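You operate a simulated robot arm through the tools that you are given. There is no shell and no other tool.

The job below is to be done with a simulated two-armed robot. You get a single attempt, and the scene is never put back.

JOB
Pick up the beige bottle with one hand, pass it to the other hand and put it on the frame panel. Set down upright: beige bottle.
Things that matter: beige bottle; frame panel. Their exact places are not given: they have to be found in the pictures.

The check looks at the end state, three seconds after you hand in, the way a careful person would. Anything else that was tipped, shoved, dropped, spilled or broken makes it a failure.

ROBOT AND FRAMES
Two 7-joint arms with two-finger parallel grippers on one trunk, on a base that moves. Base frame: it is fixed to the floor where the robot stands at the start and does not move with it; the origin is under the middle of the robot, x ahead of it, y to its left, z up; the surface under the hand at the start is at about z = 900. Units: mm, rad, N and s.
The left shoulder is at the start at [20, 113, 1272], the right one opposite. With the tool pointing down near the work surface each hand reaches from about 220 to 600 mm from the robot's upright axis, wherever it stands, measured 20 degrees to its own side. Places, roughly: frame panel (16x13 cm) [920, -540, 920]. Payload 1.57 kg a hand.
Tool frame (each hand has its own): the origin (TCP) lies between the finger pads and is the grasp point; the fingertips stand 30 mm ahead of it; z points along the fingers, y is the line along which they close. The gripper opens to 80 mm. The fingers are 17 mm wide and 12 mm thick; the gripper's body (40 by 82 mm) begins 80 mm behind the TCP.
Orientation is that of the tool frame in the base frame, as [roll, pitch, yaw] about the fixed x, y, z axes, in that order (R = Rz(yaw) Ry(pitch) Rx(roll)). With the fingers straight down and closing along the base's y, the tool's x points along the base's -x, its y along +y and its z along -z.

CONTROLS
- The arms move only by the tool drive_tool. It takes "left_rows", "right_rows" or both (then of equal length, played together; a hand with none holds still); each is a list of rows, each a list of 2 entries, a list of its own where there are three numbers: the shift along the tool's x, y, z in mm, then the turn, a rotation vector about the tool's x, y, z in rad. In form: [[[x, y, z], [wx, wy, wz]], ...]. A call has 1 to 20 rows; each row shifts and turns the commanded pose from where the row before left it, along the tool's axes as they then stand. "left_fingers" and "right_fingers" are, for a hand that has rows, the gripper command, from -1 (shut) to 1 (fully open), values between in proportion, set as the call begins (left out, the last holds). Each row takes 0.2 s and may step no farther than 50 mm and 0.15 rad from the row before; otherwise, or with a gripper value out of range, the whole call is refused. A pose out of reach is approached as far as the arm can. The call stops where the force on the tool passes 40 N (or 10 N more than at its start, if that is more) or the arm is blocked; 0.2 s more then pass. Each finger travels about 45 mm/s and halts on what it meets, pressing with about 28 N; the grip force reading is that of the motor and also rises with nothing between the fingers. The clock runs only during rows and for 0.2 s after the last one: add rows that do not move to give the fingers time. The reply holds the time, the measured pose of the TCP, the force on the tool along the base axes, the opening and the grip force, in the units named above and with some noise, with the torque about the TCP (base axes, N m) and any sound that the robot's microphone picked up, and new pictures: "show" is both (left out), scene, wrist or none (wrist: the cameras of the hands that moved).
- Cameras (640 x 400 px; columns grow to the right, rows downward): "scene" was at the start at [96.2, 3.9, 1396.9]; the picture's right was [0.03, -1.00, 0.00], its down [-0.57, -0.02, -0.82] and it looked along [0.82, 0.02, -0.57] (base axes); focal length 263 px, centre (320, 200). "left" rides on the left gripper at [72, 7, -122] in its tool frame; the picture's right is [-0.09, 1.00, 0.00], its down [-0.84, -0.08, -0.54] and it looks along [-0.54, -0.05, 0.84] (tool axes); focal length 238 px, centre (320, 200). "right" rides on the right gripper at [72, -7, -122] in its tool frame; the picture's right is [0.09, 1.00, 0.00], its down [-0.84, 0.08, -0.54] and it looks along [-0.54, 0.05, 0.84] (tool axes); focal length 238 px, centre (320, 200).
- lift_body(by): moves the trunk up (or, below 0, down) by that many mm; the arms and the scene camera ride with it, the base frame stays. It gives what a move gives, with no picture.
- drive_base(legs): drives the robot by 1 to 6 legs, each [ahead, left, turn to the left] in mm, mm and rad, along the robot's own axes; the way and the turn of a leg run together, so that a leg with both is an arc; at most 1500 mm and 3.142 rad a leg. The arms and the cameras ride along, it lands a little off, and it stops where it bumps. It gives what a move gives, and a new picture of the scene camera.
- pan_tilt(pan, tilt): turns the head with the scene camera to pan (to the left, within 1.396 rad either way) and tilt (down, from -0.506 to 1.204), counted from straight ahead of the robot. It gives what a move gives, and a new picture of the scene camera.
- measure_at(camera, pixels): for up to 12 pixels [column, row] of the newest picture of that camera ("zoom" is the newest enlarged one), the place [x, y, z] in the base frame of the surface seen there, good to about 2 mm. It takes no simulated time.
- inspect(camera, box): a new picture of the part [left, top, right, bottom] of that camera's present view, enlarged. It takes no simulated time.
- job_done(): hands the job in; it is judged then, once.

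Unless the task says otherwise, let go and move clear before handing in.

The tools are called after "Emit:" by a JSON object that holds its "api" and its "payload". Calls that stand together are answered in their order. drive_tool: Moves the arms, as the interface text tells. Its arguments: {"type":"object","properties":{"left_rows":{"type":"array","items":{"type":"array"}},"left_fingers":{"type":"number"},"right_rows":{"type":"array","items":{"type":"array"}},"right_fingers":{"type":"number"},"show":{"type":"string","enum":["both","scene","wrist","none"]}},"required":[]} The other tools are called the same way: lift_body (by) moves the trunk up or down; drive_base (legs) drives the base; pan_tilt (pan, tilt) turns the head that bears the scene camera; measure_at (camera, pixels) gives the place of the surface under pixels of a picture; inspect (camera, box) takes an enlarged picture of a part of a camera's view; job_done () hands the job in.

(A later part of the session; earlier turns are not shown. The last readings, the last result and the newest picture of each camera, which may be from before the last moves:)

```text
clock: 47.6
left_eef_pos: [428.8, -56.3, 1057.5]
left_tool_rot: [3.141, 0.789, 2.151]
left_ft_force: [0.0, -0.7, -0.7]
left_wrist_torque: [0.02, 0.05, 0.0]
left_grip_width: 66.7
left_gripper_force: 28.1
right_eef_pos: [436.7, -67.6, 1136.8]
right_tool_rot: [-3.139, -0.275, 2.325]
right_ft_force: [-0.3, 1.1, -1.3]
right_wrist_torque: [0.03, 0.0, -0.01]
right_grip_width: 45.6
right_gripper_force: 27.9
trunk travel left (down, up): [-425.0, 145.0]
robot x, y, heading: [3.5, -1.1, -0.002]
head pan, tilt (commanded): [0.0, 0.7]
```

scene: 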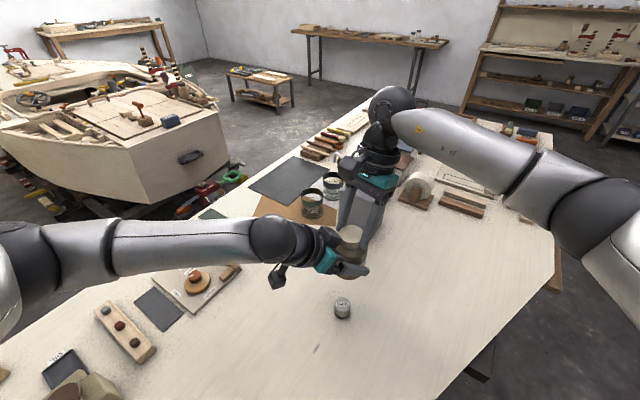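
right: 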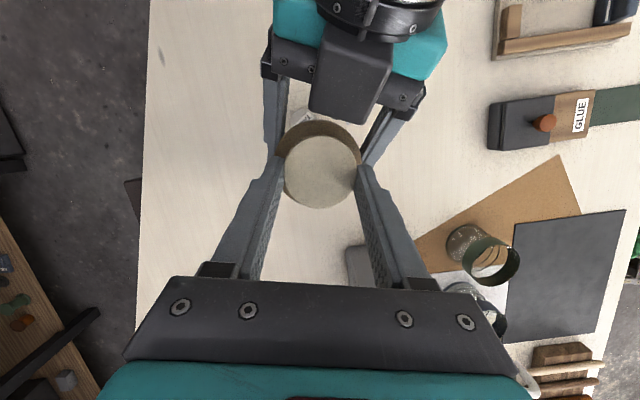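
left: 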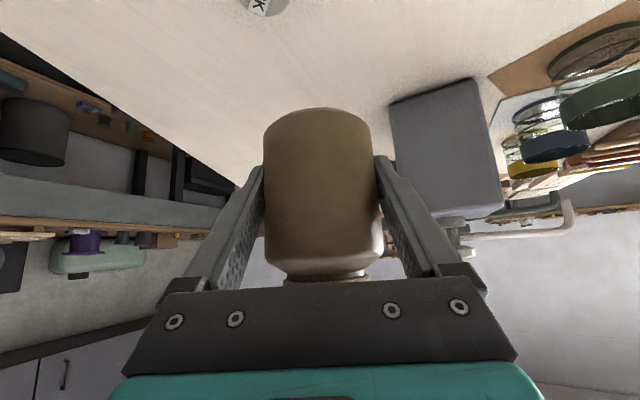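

Forces are nearly zero now. I open the right fingers, leaving the cap on the neck.

Emit:
{"api": "drive_tool", "payload": {"right_rows": [[[0, 0, 0], [0, 0, 0]], [[0, 0, 0], [0, 0, 0]], [[0, 0, 0], [0, 0, 0]], [[0, 0, 0], [0, 0, 0]], [[0, 0, 0], [0, 0, 0]]], "right_fingers": 1, "show": "wrist"}}

Emit:
{"api": "inspect", "payload": {"camera": "left", "box": [200, 90, 440, 300]}}

Emit:
{"api": "inspect", "payload": {"camera": "scene", "box": [325, 210, 385, 285]}}

Emit:
{"api": "measure_at", "payload": {"camera": "zoom", "pixels": [[300, 132], [300, 95], [300, 165], [260, 132], [335, 120], [300, 190], [300, 206], [300, 218], [320, 235], [370, 220], [340, 150], [250, 115]]}}

```text
clock: 48.8
left_eef_pos: [428.2, -55.5, 1056.5]
left_tool_rot: [-3.141, 0.788, 2.153]
left_ft_force: [-0.1, -0.2, -1.6]
left_wrist_torque: [0.0, 0.01, 0.0]
left_grip_width: 66.5
left_gripper_force: 28.4
right_eef_pos: [436.8, -65.4, 1136.5]
right_tool_rot: [-3.14, -0.276, 2.327]
right_ft_force: [0.6, -0.1, 0.5]
right_wrist_torque: [-0.01, -0.02, -0.01]
right_grip_width: 80.0
right_gripper_force: 0.0
trunk travel left (down, up): [-425.0, 145.0]
robot x, y, heading: [1.8, -1.0, 0.0]
head pan, tilt (commanded): [0.0, 0.7]
heard: snap
```

right: 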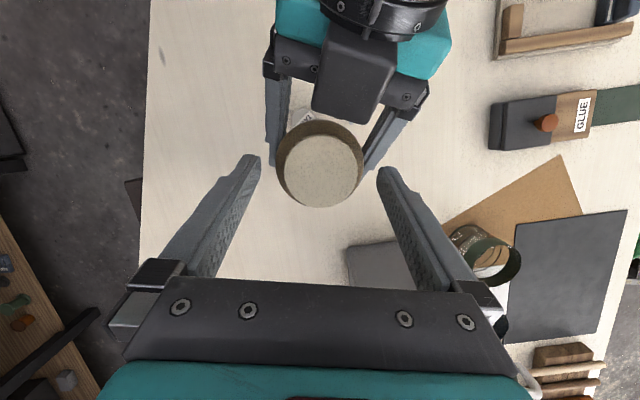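

```text
1.90 times, centred on (320, 195) of left
```

zoom: 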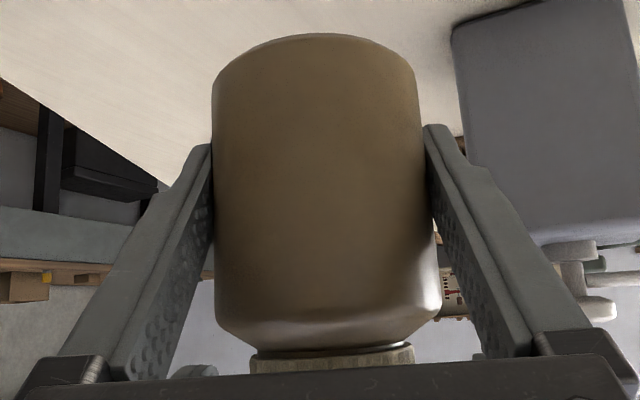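

```text
5.33 times, centred on (355, 248) of scene
```

zoom: 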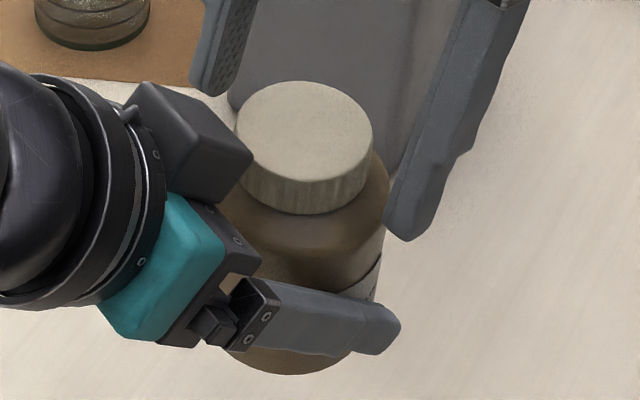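

```text
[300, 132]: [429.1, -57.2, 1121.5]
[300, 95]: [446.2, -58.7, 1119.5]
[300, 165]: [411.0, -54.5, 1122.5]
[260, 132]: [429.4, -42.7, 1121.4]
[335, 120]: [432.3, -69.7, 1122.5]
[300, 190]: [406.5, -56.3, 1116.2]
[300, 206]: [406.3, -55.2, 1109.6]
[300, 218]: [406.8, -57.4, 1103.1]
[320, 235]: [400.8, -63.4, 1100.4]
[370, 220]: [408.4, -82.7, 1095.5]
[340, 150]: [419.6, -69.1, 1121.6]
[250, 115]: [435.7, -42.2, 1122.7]
```

A second "snap" on release suggests the cap clicked back on; it sits upright on the bottle in the zoom (305,145). Now I measure the lid rim and the body precisely to plan a body grip with the right hand above the left fingers.

Emit:
{"api": "inspect", "payload": {"camera": "right", "box": [240, 90, 400, 230]}}

```text
2.86 times, centred on (320, 160) of right
```

zoom: 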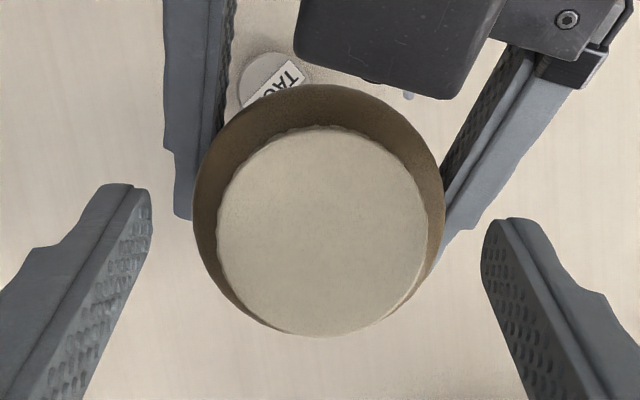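

Emit:
{"api": "measure_at", "payload": {"camera": "zoom", "pixels": [[323, 232], [222, 225], [424, 240], [325, 330], [310, 135], [255, 160], [395, 310], [250, 300], [395, 160], [200, 210], [438, 200], [310, 92]]}}

Emit:
{"api": "measure_at", "payload": {"camera": "left", "pixels": [[318, 130], [318, 170], [318, 210], [318, 240], [280, 130], [360, 130], [280, 210], [360, 210], [318, 115], [318, 262]]}}

```text
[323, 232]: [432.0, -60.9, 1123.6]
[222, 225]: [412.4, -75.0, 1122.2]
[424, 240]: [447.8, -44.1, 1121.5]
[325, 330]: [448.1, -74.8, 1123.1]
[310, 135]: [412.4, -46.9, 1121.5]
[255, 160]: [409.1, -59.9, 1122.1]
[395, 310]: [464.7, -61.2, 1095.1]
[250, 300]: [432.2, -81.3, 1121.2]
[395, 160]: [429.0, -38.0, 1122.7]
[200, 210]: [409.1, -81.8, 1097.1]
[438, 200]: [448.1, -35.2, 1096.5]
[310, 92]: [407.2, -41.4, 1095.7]
```

```text
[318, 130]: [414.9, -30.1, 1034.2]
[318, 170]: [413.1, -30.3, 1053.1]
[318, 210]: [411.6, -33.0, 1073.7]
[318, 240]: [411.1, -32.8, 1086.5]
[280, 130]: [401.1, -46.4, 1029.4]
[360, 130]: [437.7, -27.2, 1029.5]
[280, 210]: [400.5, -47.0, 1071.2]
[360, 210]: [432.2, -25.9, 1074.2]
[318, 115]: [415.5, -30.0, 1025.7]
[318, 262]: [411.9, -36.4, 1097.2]
```

Axis ≈(431,−59.7), body Ø66.5 straight up to about z≈1091, base ≈1016; left finger tops near the axis reach ≈z 1075 on one side, so right tips at z≈1077, shifted 3 mm away, will clear them. I shift the right hand away from the left and descend 18 mm first.

Emit:
{"api": "drive_tool", "payload": {"right_rows": [[[-11.3, -0.4, 0], [0, 0, 0]], [[0, 0, 9], [0, 0, 0]], [[0, 0, 9], [0, 0, 0]], [[0, 0, 0], [0, 0, 0]]], "right_fingers": 1, "show": "wrist"}}

Emit:
{"api": "inspect", "payload": {"camera": "scene", "box": [320, 190, 400, 290]}}

Emit:
{"api": "inspect", "payload": {"camera": "left", "box": [200, 90, 440, 300]}}

```text
clock: 49.8
left_eef_pos: [428.4, -55.6, 1056.6]
left_tool_rot: [-3.141, 0.787, 2.152]
left_ft_force: [-0.4, -0.7, -1.8]
left_wrist_torque: [0.0, 0.0, 0.0]
left_grip_width: 66.3
left_gripper_force: 27.9
right_eef_pos: [438.8, -69.2, 1115.1]
right_tool_rot: [-3.14, -0.275, 2.328]
right_ft_force: [0.6, 0.5, -0.7]
right_wrist_torque: [0.01, -0.01, -0.01]
right_grip_width: 80.0
right_gripper_force: 0.1
trunk travel left (down, up): [-425.0, 145.0]
robot x, y, heading: [-1.2, -0.7, -0.001]
head pan, tilt (commanded): [0.0, 0.7]
```

right: 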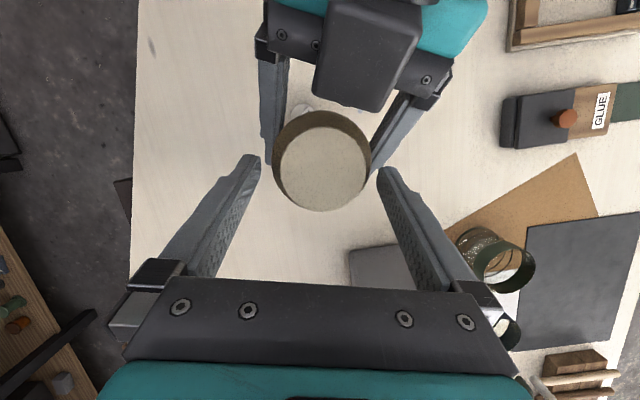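

```text
4.00 times, centred on (360, 240) of scene
```

zoom: 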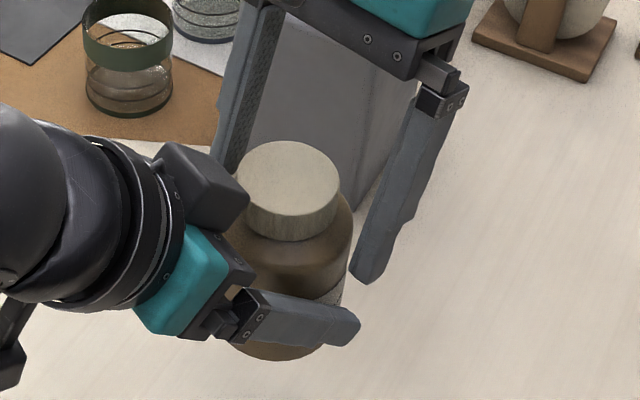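

```text
1.90 times, centred on (320, 195) of left
```

zoom: 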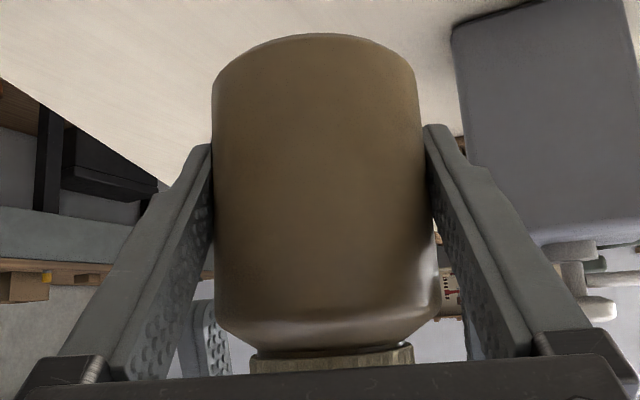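

In the right view the body (columns 272–372) is nearer the right-side finger (378) than the left (259), so I should shift +2 mm along tool y. I measure the left hand's far finger at (385,150) to confirm vertical clearance before going lower.

Emit:
{"api": "measure_at", "payload": {"camera": "right", "pixels": [[376, 166], [380, 155], [390, 140], [400, 130], [415, 110], [268, 160], [270, 140], [262, 120], [258, 165], [380, 175]]}}

Emit:
{"api": "inspect", "payload": {"camera": "right", "box": [240, 90, 400, 230]}}

```text
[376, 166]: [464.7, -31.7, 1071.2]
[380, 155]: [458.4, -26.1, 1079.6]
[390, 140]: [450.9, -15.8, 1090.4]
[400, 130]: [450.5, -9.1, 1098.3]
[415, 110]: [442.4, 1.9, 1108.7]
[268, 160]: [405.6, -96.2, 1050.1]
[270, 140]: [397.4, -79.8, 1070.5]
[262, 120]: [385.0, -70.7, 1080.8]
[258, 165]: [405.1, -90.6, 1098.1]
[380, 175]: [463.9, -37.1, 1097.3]
```

```text
2.86 times, centred on (320, 160) of right
```

zoom: 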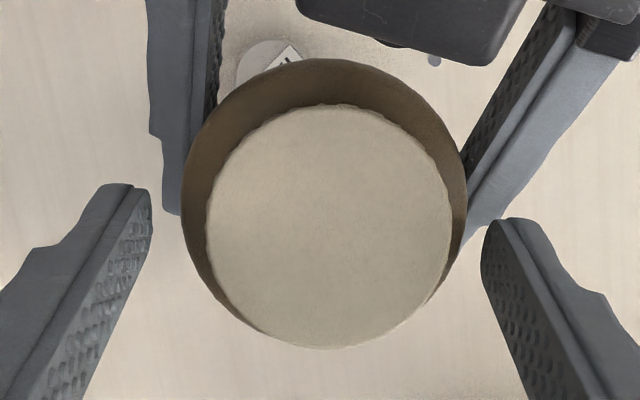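

The left hand's far finger rises to z≈1074+offset on the +y side because the closing axes differ by 10°. I raise 8 mm, turn the right hand 0.17 rad so both axes are parallel, correct +1.5 mm in y, and re-check.

Emit:
{"api": "drive_tool", "payload": {"right_rows": [[[0, 0, -8], [0, 0, 0]], [[0, 0, 0], [0, 0, 0.09]], [[0, 1.5, 0], [0, 0, 0.085]], [[0, 0, 0], [0, 0, 0]], [[0, 0, 0], [0, 0, 0]]], "right_fingers": 1, "show": "wrist"}}

Emit:
{"api": "inspect", "payload": {"camera": "right", "box": [240, 90, 400, 230]}}

```text
clock: 51.0
left_eef_pos: [428.8, -55.2, 1055.9]
left_tool_rot: [3.141, 0.788, 2.153]
left_ft_force: [0.2, -0.7, -1.7]
left_wrist_torque: [-0.01, 0.02, -0.01]
left_grip_width: 66.3
left_gripper_force: 27.9
right_eef_pos: [443.6, -70.8, 1122.8]
right_tool_rot: [-3.091, -0.27, 2.143]
right_ft_force: [-0.2, -0.1, -0.3]
right_wrist_torque: [0.01, -0.04, 0.02]
right_grip_width: 80.0
right_gripper_force: 0.0
trunk travel left (down, up): [-425.0, 145.0]
robot x, y, heading: [1.7, 1.2, -0.002]
head pan, tilt (commanded): [0.0, 0.7]
```

right: 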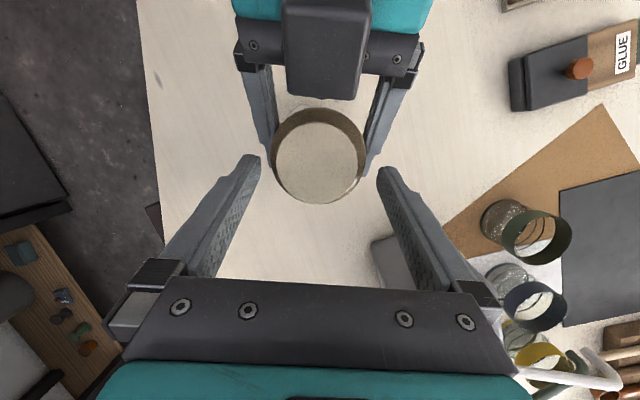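

```text
2.86 times, centred on (320, 160) of right
```

zoom: 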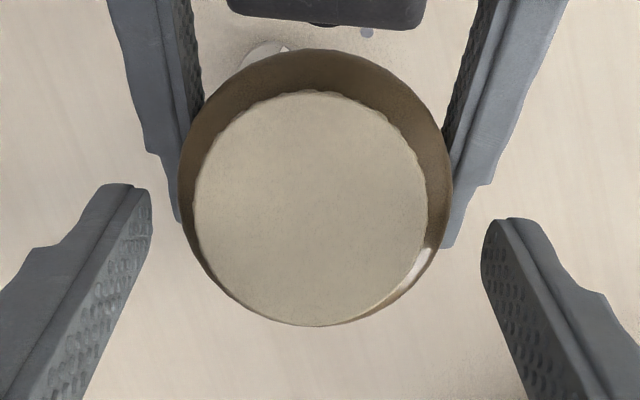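

The rotation introduced a small 0.05 rad roll; the body is well centred (gaps 26 and 29 zoom px). I correct the roll, compensate laterally, and descend about 9 mm, then look.

Emit:
{"api": "drive_tool", "payload": {"right_rows": [[[-1.5, -2.3, 0], [-0.05, 0, 0]], [[0, 0, 4.5], [0, 0, 0]], [[0, 0, 4.5], [0, 0, 0]], [[0, 0, 0], [0, 0, 0]], [[0, 0, 0], [0, 0, 0]]], "right_fingers": 1, "show": "wrist"}}

Emit:
{"api": "inspect", "payload": {"camera": "right", "box": [240, 90, 400, 230]}}

Emit:
{"api": "inspect", "payload": {"camera": "scene", "box": [320, 190, 400, 290]}}

```text
clock: 52.2
left_eef_pos: [429.6, -55.7, 1054.9]
left_tool_rot: [-3.141, 0.788, 2.152]
left_ft_force: [-0.9, -0.1, -2.5]
left_wrist_torque: [0.04, -0.02, 0.02]
left_grip_width: 66.6
left_gripper_force: 27.8
right_eef_pos: [439.9, -71.5, 1114.2]
right_tool_rot: [-3.141, -0.271, 2.144]
right_ft_force: [0.4, -0.1, -0.1]
right_wrist_torque: [0.01, -0.02, 0.0]
right_grip_width: 80.2
right_gripper_force: 0.2
trunk travel left (down, up): [-425.0, 145.0]
robot x, y, heading: [1.3, 0.8, -0.004]
head pan, tilt (commanded): [0.0, 0.7]
```

right: 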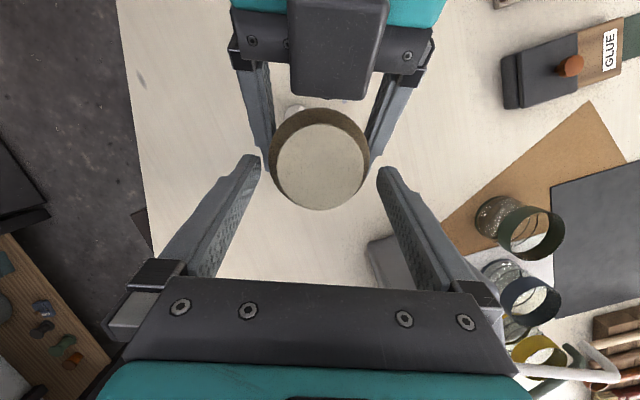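

```text
2.86 times, centred on (320, 160) of right
```

zoom: 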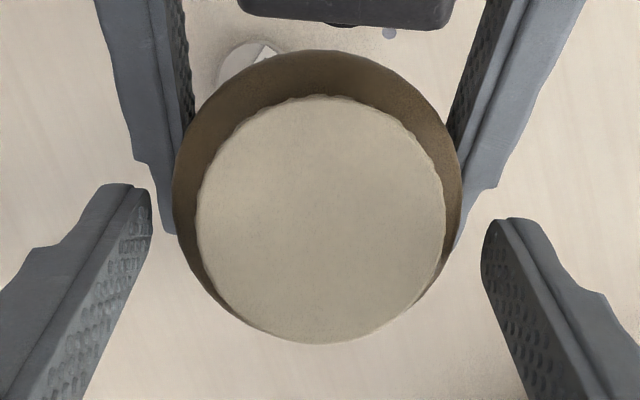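

```text
4.00 times, centred on (360, 240) of scene
```

zoom: 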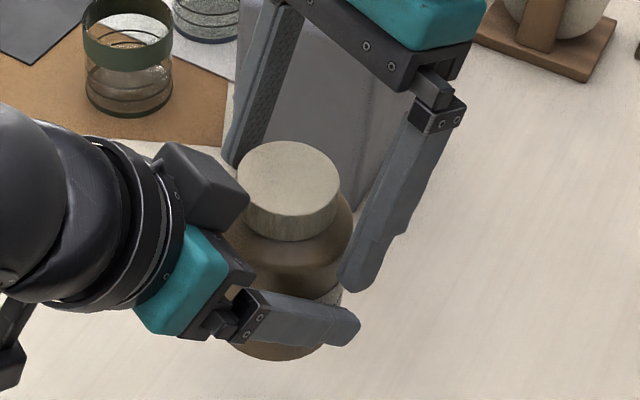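

Now perfectly centred (gaps 21/21 zoom px) and the right tip is above the left finger with room (zoom (350,288) vs (345,310)). I descend 6.5 mm more and look once again.

Emit:
{"api": "drive_tool", "payload": {"right_rows": [[[0, 0, 3.3], [0, 0, 0]], [[0, 0, 3.3], [0, 0, 0]], [[0, 0, 0], [0, 0, 0]], [[0, 0, 0], [0, 0, 0]]], "right_fingers": 1, "show": "none"}}

Emit:
{"api": "inspect", "payload": {"camera": "right", "box": [240, 90, 400, 230]}}

Emit:
{"api": "inspect", "payload": {"camera": "scene", "box": [320, 190, 400, 290]}}

Emit:
{"api": "inspect", "payload": {"camera": "left", "box": [200, 90, 440, 300]}}

```text
clock: 53.2
left_eef_pos: [429.8, -55.6, 1058.3]
left_tool_rot: [3.141, 0.787, 2.153]
left_ft_force: [1.1, -0.6, -3.0]
left_wrist_torque: [0.02, 0.0, 0.01]
left_grip_width: 66.5
left_gripper_force: 28.0
right_eef_pos: [438.7, -69.4, 1107.6]
right_tool_rot: [3.14, -0.27, 2.144]
right_ft_force: [0.0, 0.2, -0.1]
right_wrist_torque: [0.01, 0.04, 0.0]
right_grip_width: 80.1
right_gripper_force: 0.1
trunk travel left (down, up): [-425.0, 145.0]
robot x, y, heading: [-0.3, -2.4, 0.002]
head pan, tilt (commanded): [0.0, 0.7]
```

```text
2.86 times, centred on (320, 160) of right
```

zoom: 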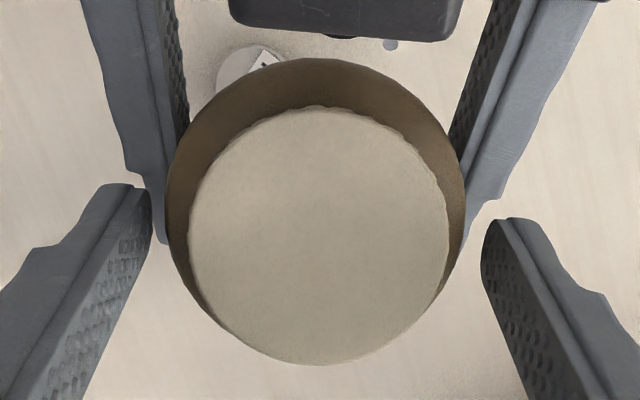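

```text
4.00 times, centred on (360, 240) of scene
```

zoom: 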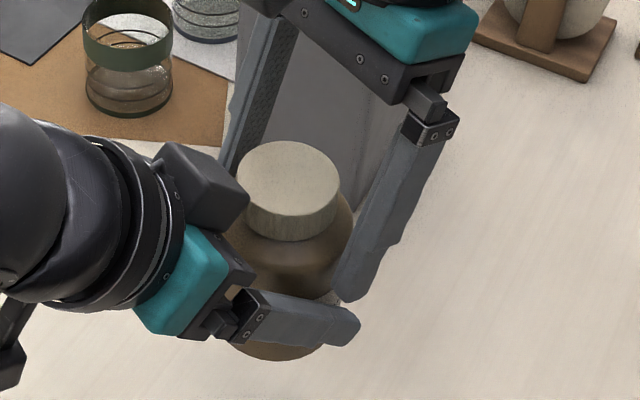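

```text
1.90 times, centred on (320, 195) of left
```

zoom: 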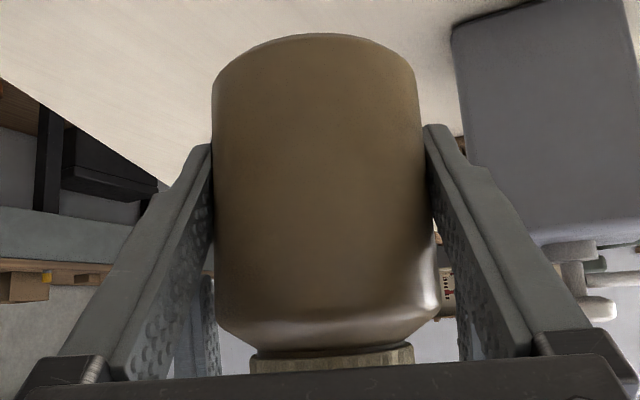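

Both right fingers flank the upper body evenly, just above the left fingers. I close the right fingers on the body now.

Emit:
{"api": "drive_tool", "payload": {"right_rows": [[[0, 0, 0], [0, 0, 0]], [[0, 0, 0], [0, 0, 0]], [[0, 0, 0], [0, 0, 0]], [[0, 0, 0], [0, 0, 0]], [[0, 0, 0], [0, 0, 0]]], "right_fingers": -1, "show": "wrist"}}

Emit:
{"api": "inspect", "payload": {"camera": "right", "box": [240, 90, 400, 230]}}

Emit:
{"api": "inspect", "payload": {"camera": "scene", "box": [320, 190, 400, 290]}}

```text
clock: 54.4
left_eef_pos: [428.8, -54.5, 1056.7]
left_tool_rot: [3.14, 0.785, 2.155]
left_ft_force: [8.0, 4.2, -3.9]
left_wrist_torque: [-0.05, 0.19, 0.01]
left_grip_width: 66.4
left_gripper_force: 28.5
right_eef_pos: [438.8, -69.3, 1108.3]
right_tool_rot: [-3.14, -0.273, 2.145]
right_ft_force: [-7.8, -2.0, 2.1]
right_wrist_torque: [-0.08, 0.2, 0.12]
right_grip_width: 65.8
right_gripper_force: 28.2
trunk travel left (down, up): [-425.0, 145.0]
robot x, y, heading: [-1.4, 0.3, -0.005]
head pan, tilt (commanded): [0.0, 0.7]
```

right: 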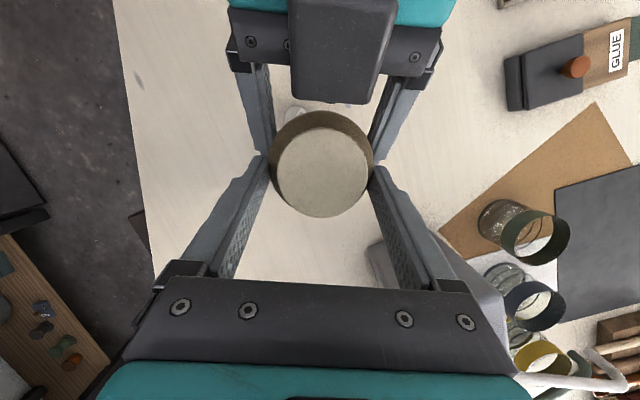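

```text
2.86 times, centred on (320, 160) of right
```

zoom: 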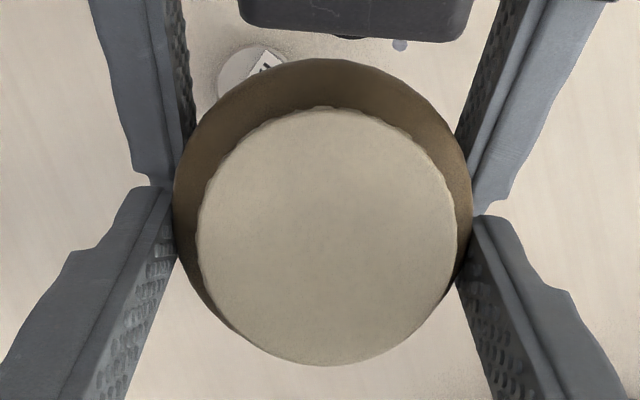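

```text
4.00 times, centred on (360, 240) of scene
```

zoom: 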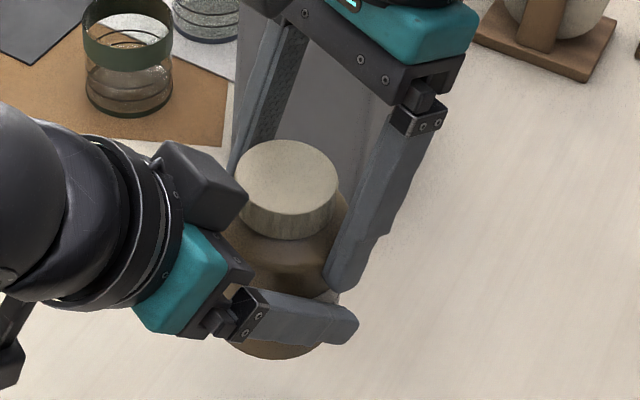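

The right hand grips the body at 65.8 mm, the full diameter. About 8 N of sideways strain exists between the hands, so I relax it by 0.8 mm before the left lets go.

Emit:
{"api": "drive_tool", "payload": {"right_rows": [[[0, -0.8, 0], [0, 0, 0]], [[0, 0, 0], [0, 0, 0]], [[0, 0, 0], [0, 0, 0]]], "right_fingers": -1, "show": "none"}}

```text
clock: 55.2
left_eef_pos: [429.4, -55.3, 1056.5]
left_tool_rot: [3.14, 0.787, 2.152]
left_ft_force: [8.4, 3.9, -0.8]
left_wrist_torque: [0.06, 0.08, 0.14]
left_grip_width: 66.5
left_gripper_force: 28.3
right_eef_pos: [437.9, -69.4, 1108.7]
right_tool_rot: [-3.138, -0.271, 2.143]
right_ft_force: [-9.2, -3.4, -1.1]
right_wrist_torque: [-0.27, 0.38, 0.05]
right_grip_width: 66.0
right_gripper_force: 27.7
trunk travel left (down, up): [-425.0, 145.0]
robot x, y, heading: [-0.9, -2.2, 0.002]
head pan, tilt (commanded): [0.0, 0.7]
```

The strain didn't change much; it will settle when one hand lets go. I open the left fingers while the right holds, and check the load moves to the right hand.

Emit:
{"api": "drive_tool", "payload": {"left_rows": [[[0, 0, 0], [0, 0, 0]], [[0, 0, 0], [0, 0, 0]], [[0, 0, 0], [0, 0, 0]], [[0, 0, 0], [0, 0, 0]]], "left_fingers": 1, "show": "wrist"}}

Emit:
{"api": "inspect", "payload": {"camera": "scene", "box": [320, 190, 400, 290]}}

Emit:
{"api": "inspect", "payload": {"camera": "right", "box": [240, 90, 400, 230]}}

```text
clock: 56.2
left_eef_pos: [427.9, -55.4, 1056.5]
left_tool_rot: [3.141, 0.787, 2.155]
left_ft_force: [-0.1, -0.3, 0.5]
left_wrist_torque: [0.01, 0.01, -0.02]
left_grip_width: 80.2
left_gripper_force: 0.0
right_eef_pos: [439.3, -69.3, 1108.1]
right_tool_rot: [-3.141, -0.269, 2.143]
right_ft_force: [0.8, 0.0, -0.6]
right_wrist_torque: [-0.02, -0.01, 0.01]
right_grip_width: 65.7
right_gripper_force: 27.6
trunk travel left (down, up): [-425.0, 145.0]
robot x, y, heading: [-2.4, -2.9, 0.001]
head pan, tilt (commanded): [0.0, 0.7]
```

left: 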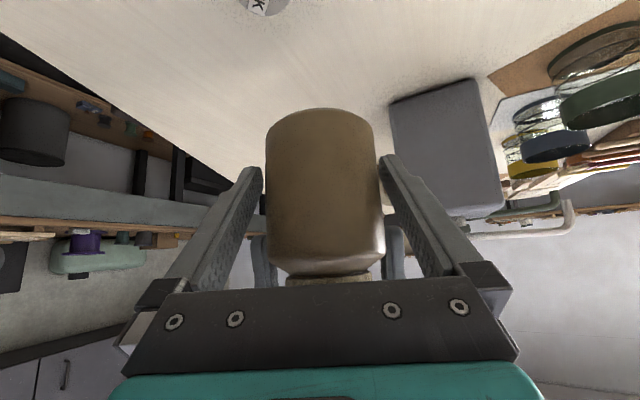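

```text
4.00 times, centred on (360, 240) of scene
```

zoom: 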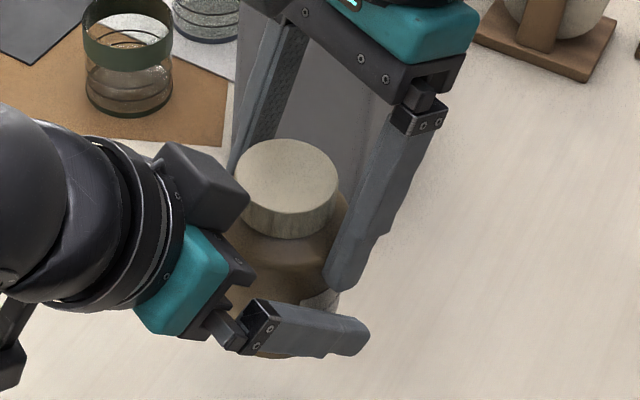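

```text
2.86 times, centred on (320, 160) of right
```

zoom: 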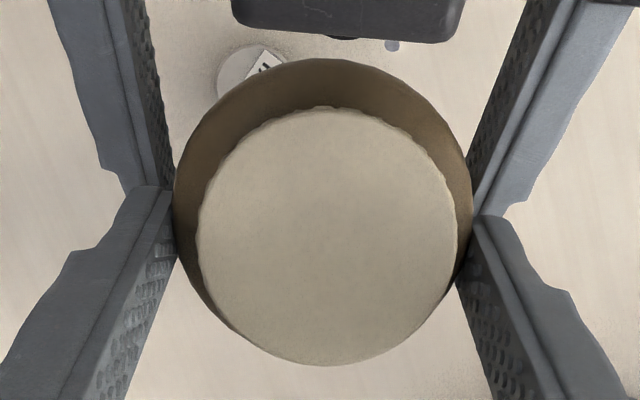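

The right hand holds the bottle alone (grip 65.7 mm, bottle unmoved), and the left is open and free. I back the left hand out along its own axis, slightly downward first to keep clear of the right fingers.

Emit:
{"api": "drive_tool", "payload": {"left_rows": [[[3, 0, -4], [0, 0, 0]], [[2, 0, -12], [0, 0, 0]], [[0, 0, -25], [0, 0, 0]], [[0, 0, -35], [0, 0, 0]], [[0, 0, -40], [0, 0, 0]], [[0, 0, -40], [0, 0, 0]], [[0, 0, 0], [0, 0, 0]]], "left_fingers": 1, "show": "both"}}

```text
clock: 57.8
left_eef_pos: [366.7, 39.1, 1165.1]
left_tool_rot: [-3.141, 0.786, 2.154]
left_ft_force: [0.0, -0.4, 0.3]
left_wrist_torque: [0.0, -0.01, 0.0]
left_grip_width: 80.0
left_gripper_force: 0.0
right_eef_pos: [439.4, -69.3, 1109.0]
right_tool_rot: [-3.141, -0.272, 2.144]
right_ft_force: [0.2, -0.1, 0.2]
right_wrist_torque: [-0.03, 0.04, -0.02]
right_grip_width: 65.9
right_gripper_force: 27.8
trunk travel left (down, up): [-425.0, 145.0]
robot x, y, heading: [1.1, 1.7, -0.001]
head pan, tilt (commanded): [0.0, 0.7]
```

scene: 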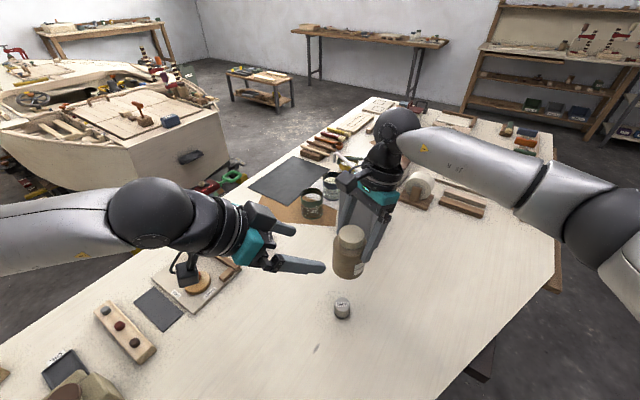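
left: 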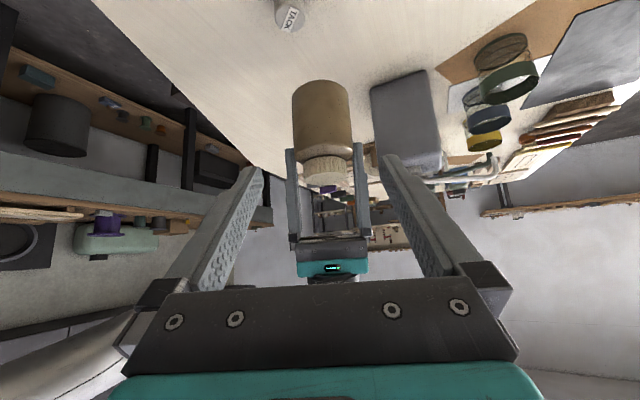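

The handover worked: the right hand holds the bottle upright with the cap on, and the left hand is clear. I raise the trunk 100 mm for a safe carry height, then survey the floor to the right before driving.

Emit:
{"api": "lift_body", "payload": {"by": 100}}

Emit:
{"api": "pan_tilt", "payload": {"pan": -1.39, "tilt": 0.75}}

Emit:
{"api": "inspect", "payload": {"camera": "left", "box": [240, 60, 400, 290]}}

```text
clock: 59.1
left_eef_pos: [367.2, 37.7, 1264.7]
left_tool_rot: [-3.142, 0.787, 2.153]
left_ft_force: [-0.7, -0.4, -0.5]
left_wrist_torque: [-0.01, 0.03, 0.02]
left_grip_width: 79.9
left_gripper_force: 0.0
right_eef_pos: [438.3, -70.3, 1208.8]
right_tool_rot: [3.141, -0.27, 2.142]
right_ft_force: [0.0, 0.8, -2.7]
right_wrist_torque: [-0.01, -0.04, 0.0]
right_grip_width: 65.8
right_gripper_force: 27.7
trunk travel left (down, up): [-525.0, 45.0]
robot x, y, heading: [-0.7, 0.4, -0.0]
head pan, tilt (commanded): [0.0, 0.7]
```

```text
clock: 60.6
left_eef_pos: [366.8, 37.7, 1265.8]
left_tool_rot: [3.141, 0.787, 2.154]
left_ft_force: [-0.9, 0.3, -0.8]
left_wrist_torque: [-0.02, 0.04, 0.0]
left_grip_width: 80.0
left_gripper_force: 0.0
right_eef_pos: [438.6, -69.8, 1208.8]
right_tool_rot: [3.141, -0.272, 2.143]
right_ft_force: [0.4, -0.5, -1.5]
right_wrist_torque: [-0.02, 0.01, -0.03]
right_grip_width: 66.0
right_gripper_force: 28.2
trunk travel left (down, up): [-525.0, 45.0]
robot x, y, heading: [2.5, 3.6, 0.003]
head pan, tilt (commanded): [-1.389, 0.75]
```

scene: 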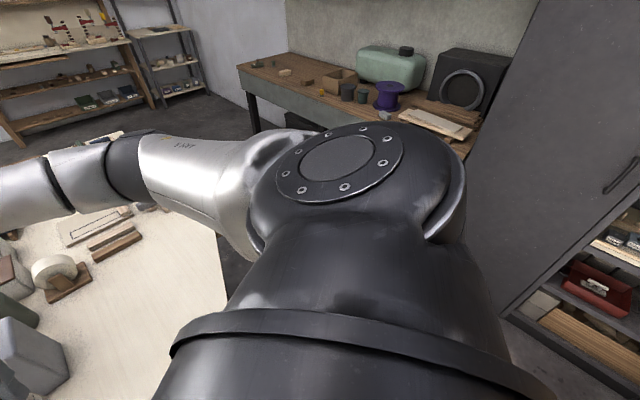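

```text
1.74 times, centred on (320, 175) of left
```

zoom: 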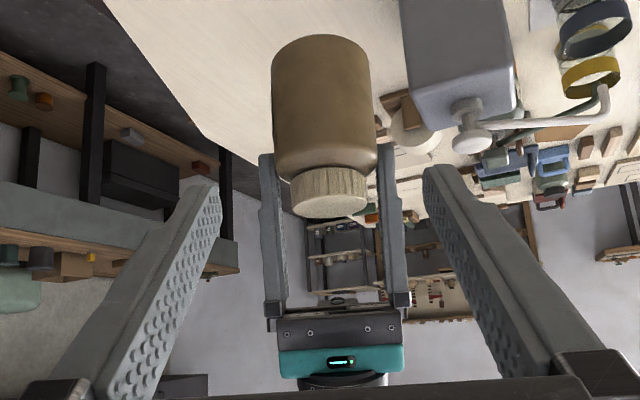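

To the right-rear there's a tall dark cabinet at image (560,200), and a bench on the right wall at (400,110). I measure them to plan the drive.

Emit:
{"api": "measure_at", "payload": {"camera": "scene", "pixels": [[510, 300], [540, 200], [480, 180], [600, 330], [600, 200], [520, 330], [260, 130], [470, 130], [400, 130], [630, 380], [230, 270], [560, 100]]}}

Emit:
{"api": "inspect", "payload": {"camera": "scene", "box": [440, 160, 640, 400]}}

```text
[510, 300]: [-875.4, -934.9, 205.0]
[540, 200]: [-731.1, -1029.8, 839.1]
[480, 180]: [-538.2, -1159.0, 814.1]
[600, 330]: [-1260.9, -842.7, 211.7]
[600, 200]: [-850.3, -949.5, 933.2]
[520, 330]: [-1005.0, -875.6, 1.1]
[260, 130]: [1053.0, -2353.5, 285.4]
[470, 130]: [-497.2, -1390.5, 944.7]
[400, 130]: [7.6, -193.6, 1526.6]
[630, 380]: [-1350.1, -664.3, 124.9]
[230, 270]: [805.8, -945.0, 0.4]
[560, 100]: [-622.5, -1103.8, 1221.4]
```

```text
1.67 times, centred on (540, 280) of scene
```

zoom: 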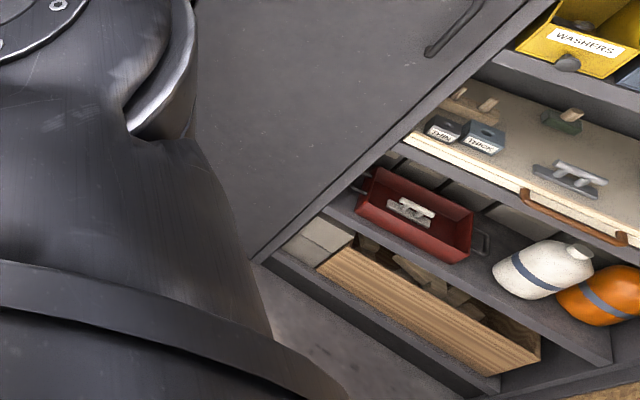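

The cabinet is over a metre away to the rear right and the bench on the right is beyond y≈−1800, so the aisle along the table end is free. I look toward the path and drive back-right a little first.

Emit:
{"api": "pan_tilt", "payload": {"pan": -0.5, "tilt": 0.85}}

Emit:
{"api": "drive_base", "payload": {"legs": [[-150, -100, 0]]}}

```text
clock: 61.8
left_eef_pos: [366.9, 38.1, 1266.2]
left_tool_rot: [3.142, 0.786, 2.153]
left_ft_force: [-0.1, -0.7, 0.5]
left_wrist_torque: [-0.01, 0.0, -0.03]
left_grip_width: 80.0
left_gripper_force: 0.1
right_eef_pos: [439.4, -69.5, 1208.2]
right_tool_rot: [-3.141, -0.272, 2.144]
right_ft_force: [0.8, -0.2, -1.5]
right_wrist_torque: [-0.02, -0.02, 0.01]
right_grip_width: 66.0
right_gripper_force: 27.6
trunk travel left (down, up): [-525.0, 45.0]
robot x, y, heading: [0.6, -1.2, -0.004]
head pan, tilt (commanded): [-0.499, 0.85]
```

scene: 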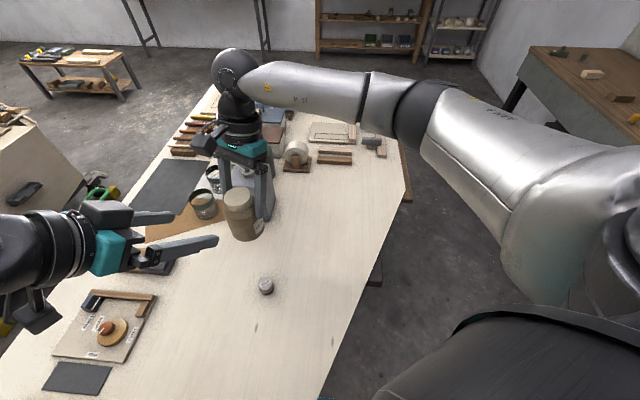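

```text
clock: 63.3
left_eef_pos: [217.6, -63.4, 1266.5]
left_tool_rot: [3.14, 0.788, 2.151]
left_ft_force: [-0.2, 0.8, -0.2]
left_wrist_torque: [0.02, -0.02, 0.0]
left_grip_width: 80.1
left_gripper_force: 0.0
right_eef_pos: [289.9, -170.3, 1209.1]
right_tool_rot: [3.14, -0.27, 2.144]
right_ft_force: [-0.3, -0.1, -1.6]
right_wrist_torque: [-0.05, -0.06, 0.0]
right_grip_width: 65.9
right_gripper_force: 27.8
trunk travel left (down, up): [-525.0, 45.0]
robot x, y, heading: [-148.5, -99.6, -0.001]
head pan, tilt (commanded): [-0.499, 0.85]
```

scene: 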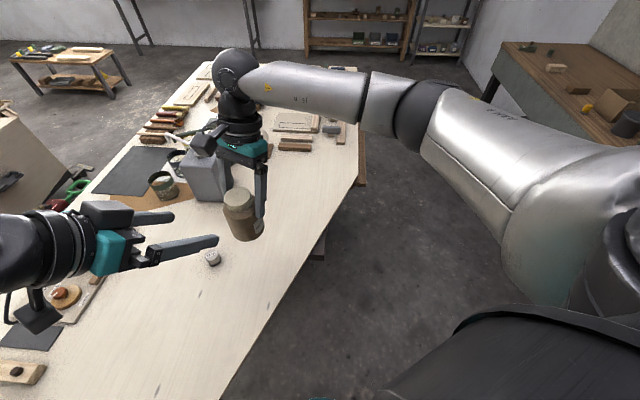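

The robot moved to (−148,−100) freely, bottle still upright at (238,215). Next I drive along the table end, parallel to its edge, 464 ahead and 700 to the right.

Emit:
{"api": "drive_base", "payload": {"legs": [[232, -350, 0]]}}

Emit:
{"api": "drive_base", "payload": {"legs": [[232, -350, 0]]}}

```text
clock: 65.9
left_eef_pos: [448.9, -415.4, 1265.3]
left_tool_rot: [3.141, 0.786, 2.155]
left_ft_force: [0.3, -0.5, 0.1]
left_wrist_torque: [0.03, -0.01, 0.01]
left_grip_width: 80.0
left_gripper_force: 0.1
right_eef_pos: [521.6, -522.1, 1207.3]
right_tool_rot: [-3.141, -0.272, 2.144]
right_ft_force: [0.4, -1.1, -1.9]
right_wrist_torque: [-0.02, 0.0, -0.02]
right_grip_width: 65.9
right_gripper_force: 27.8
trunk travel left (down, up): [-525.0, 45.0]
robot x, y, heading: [85.9, -452.1, -0.001]
head pan, tilt (commanded): [-0.499, 0.85]
```

scene: 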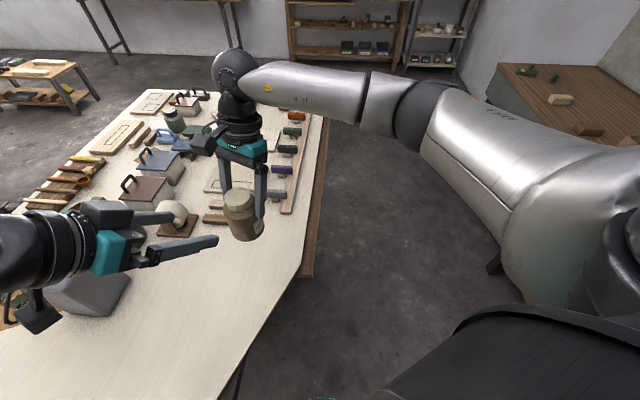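

```text
clock: 68.5
left_eef_pos: [685.9, -760.5, 1264.5]
left_tool_rot: [-3.141, 0.785, 2.161]
left_ft_force: [0.8, 0.0, 0.6]
left_wrist_torque: [0.0, 0.03, -0.01]
left_grip_width: 80.1
left_gripper_force: 0.0
right_eef_pos: [758.4, -868.3, 1208.4]
right_tool_rot: [3.14, -0.271, 2.151]
right_ft_force: [1.3, -0.1, -2.0]
right_wrist_torque: [-0.05, -0.04, -0.01]
right_grip_width: 65.9
right_gripper_force: 28.3
trunk travel left (down, up): [-525.0, 45.0]
robot x, y, heading: [320.6, -800.4, 0.003]
head pan, tilt (commanded): [-0.499, 0.85]
```

scene: 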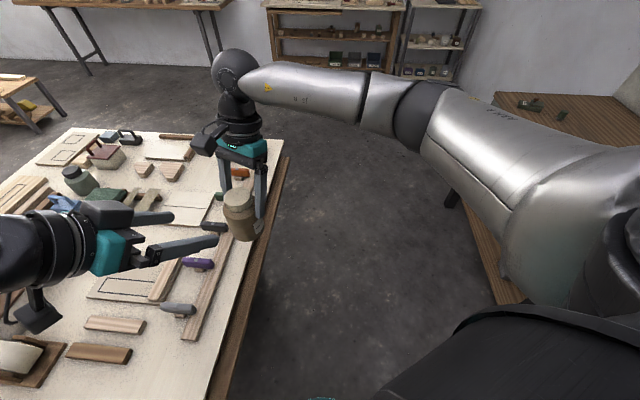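

The robot stands at (321,−800) and the panel is visible at (130,285). I turn left by 0.587 rad to face the table.

Emit:
{"api": "drive_base", "payload": {"legs": [[0, 0, 0.587]]}}

Emit:
{"api": "pan_tilt", "payload": {"pan": 0.0, "tilt": 0.8}}

```text
clock: 70.5
left_eef_pos: [600.1, -564.0, 1267.1]
left_tool_rot: [-3.14, 0.787, 2.753]
left_ft_force: [-0.5, 1.2, -0.2]
left_wrist_torque: [-0.05, -0.02, 0.02]
left_grip_width: 80.1
left_gripper_force: 0.0
right_eef_pos: [720.5, -612.7, 1209.0]
right_tool_rot: [3.142, -0.271, 2.742]
right_ft_force: [-0.9, 0.2, -1.7]
right_wrist_torque: [-0.02, 0.0, 0.04]
right_grip_width: 65.9
right_gripper_force: 28.3
trunk travel left (down, up): [-525.0, 45.0]
robot x, y, heading: [316.6, -800.7, 0.597]
head pan, tilt (commanded): [-0.499, 0.85]
```

scene: 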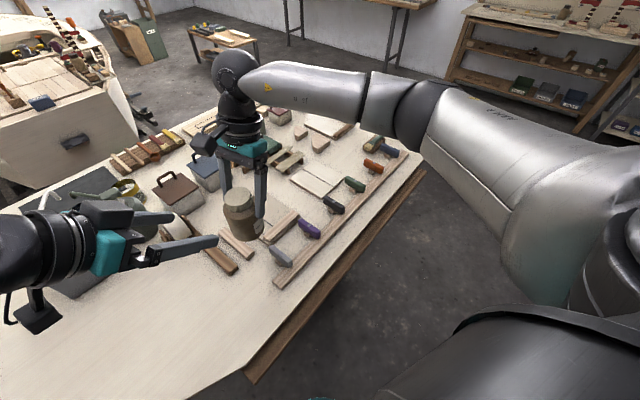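

```text
clock: 71.5
left_eef_pos: [600.9, -563.4, 1264.6]
left_tool_rot: [-3.141, 0.786, 2.752]
left_ft_force: [0.1, 0.3, -1.1]
left_wrist_torque: [-0.01, -0.01, 0.03]
left_grip_width: 79.9
left_gripper_force: 0.0
right_eef_pos: [721.4, -611.9, 1207.4]
right_tool_rot: [3.142, -0.27, 2.742]
right_ft_force: [1.1, 0.4, -2.2]
right_wrist_torque: [-0.04, 0.02, -0.02]
right_grip_width: 65.9
right_gripper_force: 28.0
trunk travel left (down, up): [-525.0, 45.0]
robot x, y, heading: [316.2, -799.9, 0.595]
head pan, tilt (commanded): [0.0, 0.799]
```

scene: 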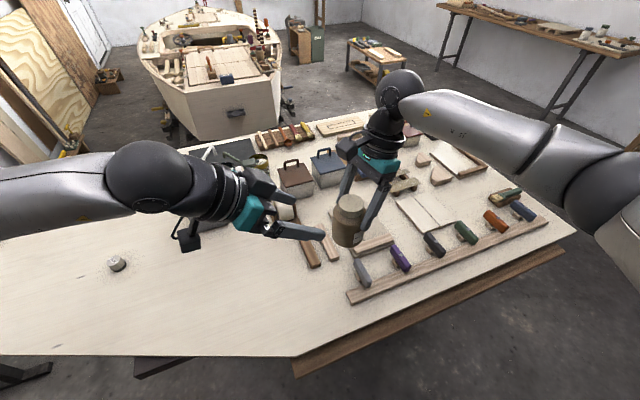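

From here the panel target is 648 ahead and 135 to the right, so I drive 150 mm forward to bring it within easy reach.

Emit:
{"api": "drive_base", "payload": {"legs": [[150, 0, 0]]}}

```text
clock: 72.8
left_eef_pos: [722.1, -479.2, 1264.8]
left_tool_rot: [3.141, 0.785, 2.752]
left_ft_force: [0.5, 0.1, 0.1]
left_wrist_torque: [0.01, 0.0, -0.02]
left_grip_width: 80.0
left_gripper_force: 0.0
right_eef_pos: [843.5, -526.8, 1207.5]
right_tool_rot: [-3.141, -0.272, 2.741]
right_ft_force: [0.8, 0.4, -2.2]
right_wrist_torque: [-0.02, 0.0, -0.02]
right_grip_width: 66.0
right_gripper_force: 27.9
trunk travel left (down, up): [-525.0, 45.0]
robot x, y, heading: [440.8, -717.9, 0.6]
head pan, tilt (commanded): [0.0, 0.799]
```

scene: 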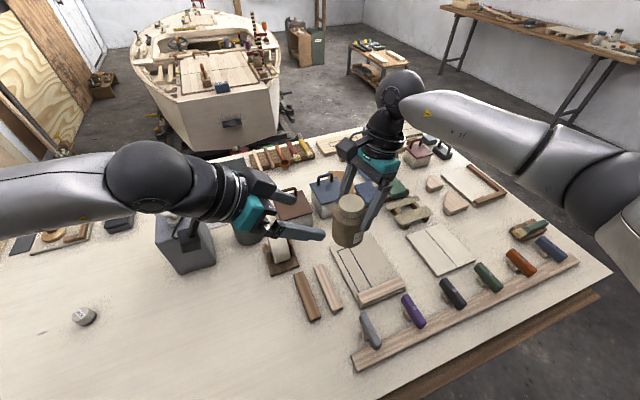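

The panel is now visible at about (368,275), just in front of the held bottle. I enlarge and re-measure its corners and the surroundings.

Emit:
{"api": "inspect", "payload": {"camera": "scene", "box": [290, 180, 450, 340]}}

```text
2.50 times, centred on (370, 260) of scene
```

zoom: 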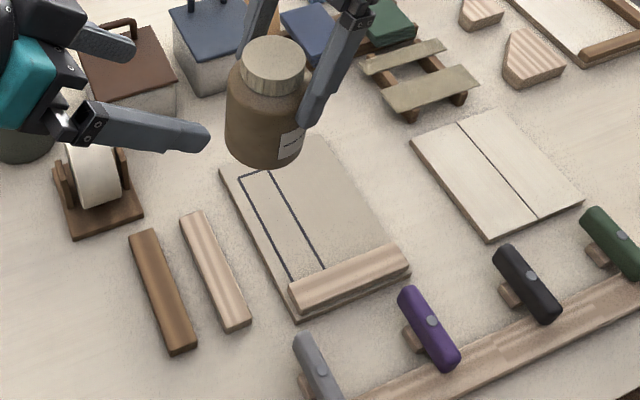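

Emit:
{"api": "measure_at", "payload": {"camera": "zoom", "pixels": [[222, 170], [322, 137], [384, 240], [290, 278], [300, 315], [408, 268], [240, 180], [268, 170], [325, 268], [330, 190], [300, 220], [350, 230]]}}

Emit:
{"api": "measure_at", "payload": {"camera": "zoom", "pixels": [[274, 60], [250, 60], [300, 65], [274, 42], [274, 85], [265, 130], [232, 110], [300, 110], [270, 160], [262, 165], [130, 45], [205, 20]]}}

```text
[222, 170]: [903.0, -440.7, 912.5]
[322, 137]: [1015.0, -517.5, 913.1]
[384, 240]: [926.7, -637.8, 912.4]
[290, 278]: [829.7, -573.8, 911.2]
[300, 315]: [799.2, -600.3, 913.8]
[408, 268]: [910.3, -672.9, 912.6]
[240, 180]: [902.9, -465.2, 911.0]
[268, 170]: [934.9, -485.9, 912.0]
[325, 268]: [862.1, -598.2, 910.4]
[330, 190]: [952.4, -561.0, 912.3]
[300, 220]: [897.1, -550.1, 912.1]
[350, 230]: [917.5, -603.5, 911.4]
```

```text
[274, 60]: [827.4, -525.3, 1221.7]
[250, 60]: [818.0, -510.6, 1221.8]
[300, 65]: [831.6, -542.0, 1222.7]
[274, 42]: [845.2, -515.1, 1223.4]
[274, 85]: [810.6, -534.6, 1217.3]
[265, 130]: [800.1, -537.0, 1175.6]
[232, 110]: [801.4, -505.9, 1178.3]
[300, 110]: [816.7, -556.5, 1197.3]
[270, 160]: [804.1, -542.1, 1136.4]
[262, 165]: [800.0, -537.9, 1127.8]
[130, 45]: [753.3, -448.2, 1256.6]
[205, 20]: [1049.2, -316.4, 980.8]
```

The panel surface is z≈912 with its free area intact; I choose the bottle spot (926,−549), behind the drawn outline and inside the edges. I move the right hand so the bottle (axis ≈(829,−524)) goes above it, and draw the left hand back out of the way.

Emit:
{"api": "drive_tool", "payload": {"right_rows": [[[-24, 3.8, -6.7], [0, 0, 0]], [[-24, 3.8, -6.7], [0, 0, 0]], [[-24, 3.8, -6.7], [0, 0, 0]], [[-23, 3.7, -6.5], [0, 0, 0]], [[0, 0, 0], [0, 0, 0]]], "left_rows": [[[0, 0, -30], [0, 0, 0]], [[0, 0, -30], [0, 0, 0]], [[0, 0, -30], [0, 0, 0]], [[0, 0, -30], [0, 0, 0]], [[0, 0, 0], [0, 0, 0]]], "right_fingers": -1, "left_fingers": 1, "show": "both"}}

```text
clock: 74.0
left_eef_pos: [643.5, -445.0, 1348.2]
left_tool_rot: [-3.136, 0.783, 2.749]
left_ft_force: [-0.2, -0.1, -0.2]
left_wrist_torque: [-0.02, 0.03, 0.01]
left_grip_width: 80.2
left_gripper_force: 0.1
right_eef_pos: [939.2, -553.2, 1208.2]
right_tool_rot: [3.142, -0.271, 2.744]
right_ft_force: [0.0, -0.3, -1.6]
right_wrist_torque: [-0.01, 0.02, -0.02]
right_grip_width: 65.9
right_gripper_force: 27.5
trunk travel left (down, up): [-525.0, 45.0]
robot x, y, heading: [441.7, -719.5, 0.598]
head pan, tilt (commanded): [0.0, 0.799]
```

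scene: 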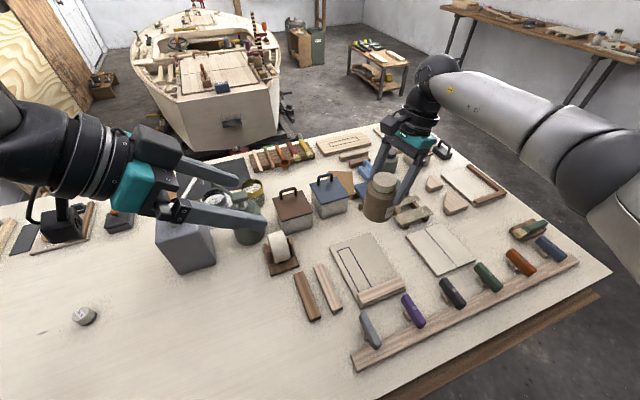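
right: 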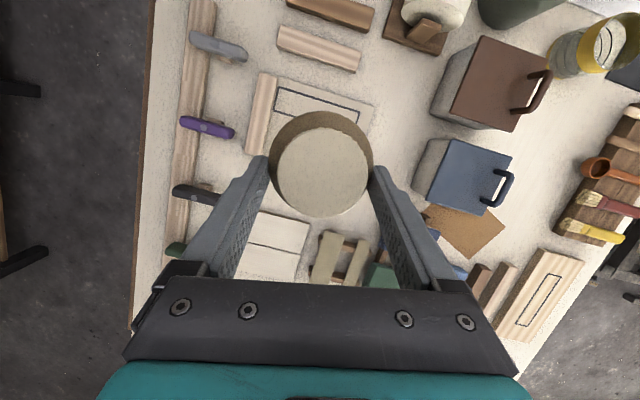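
left: 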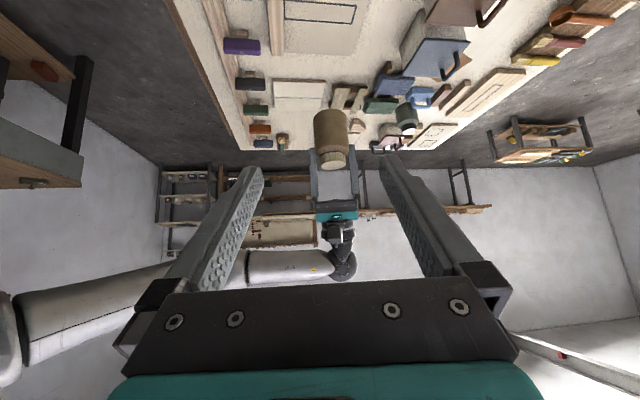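

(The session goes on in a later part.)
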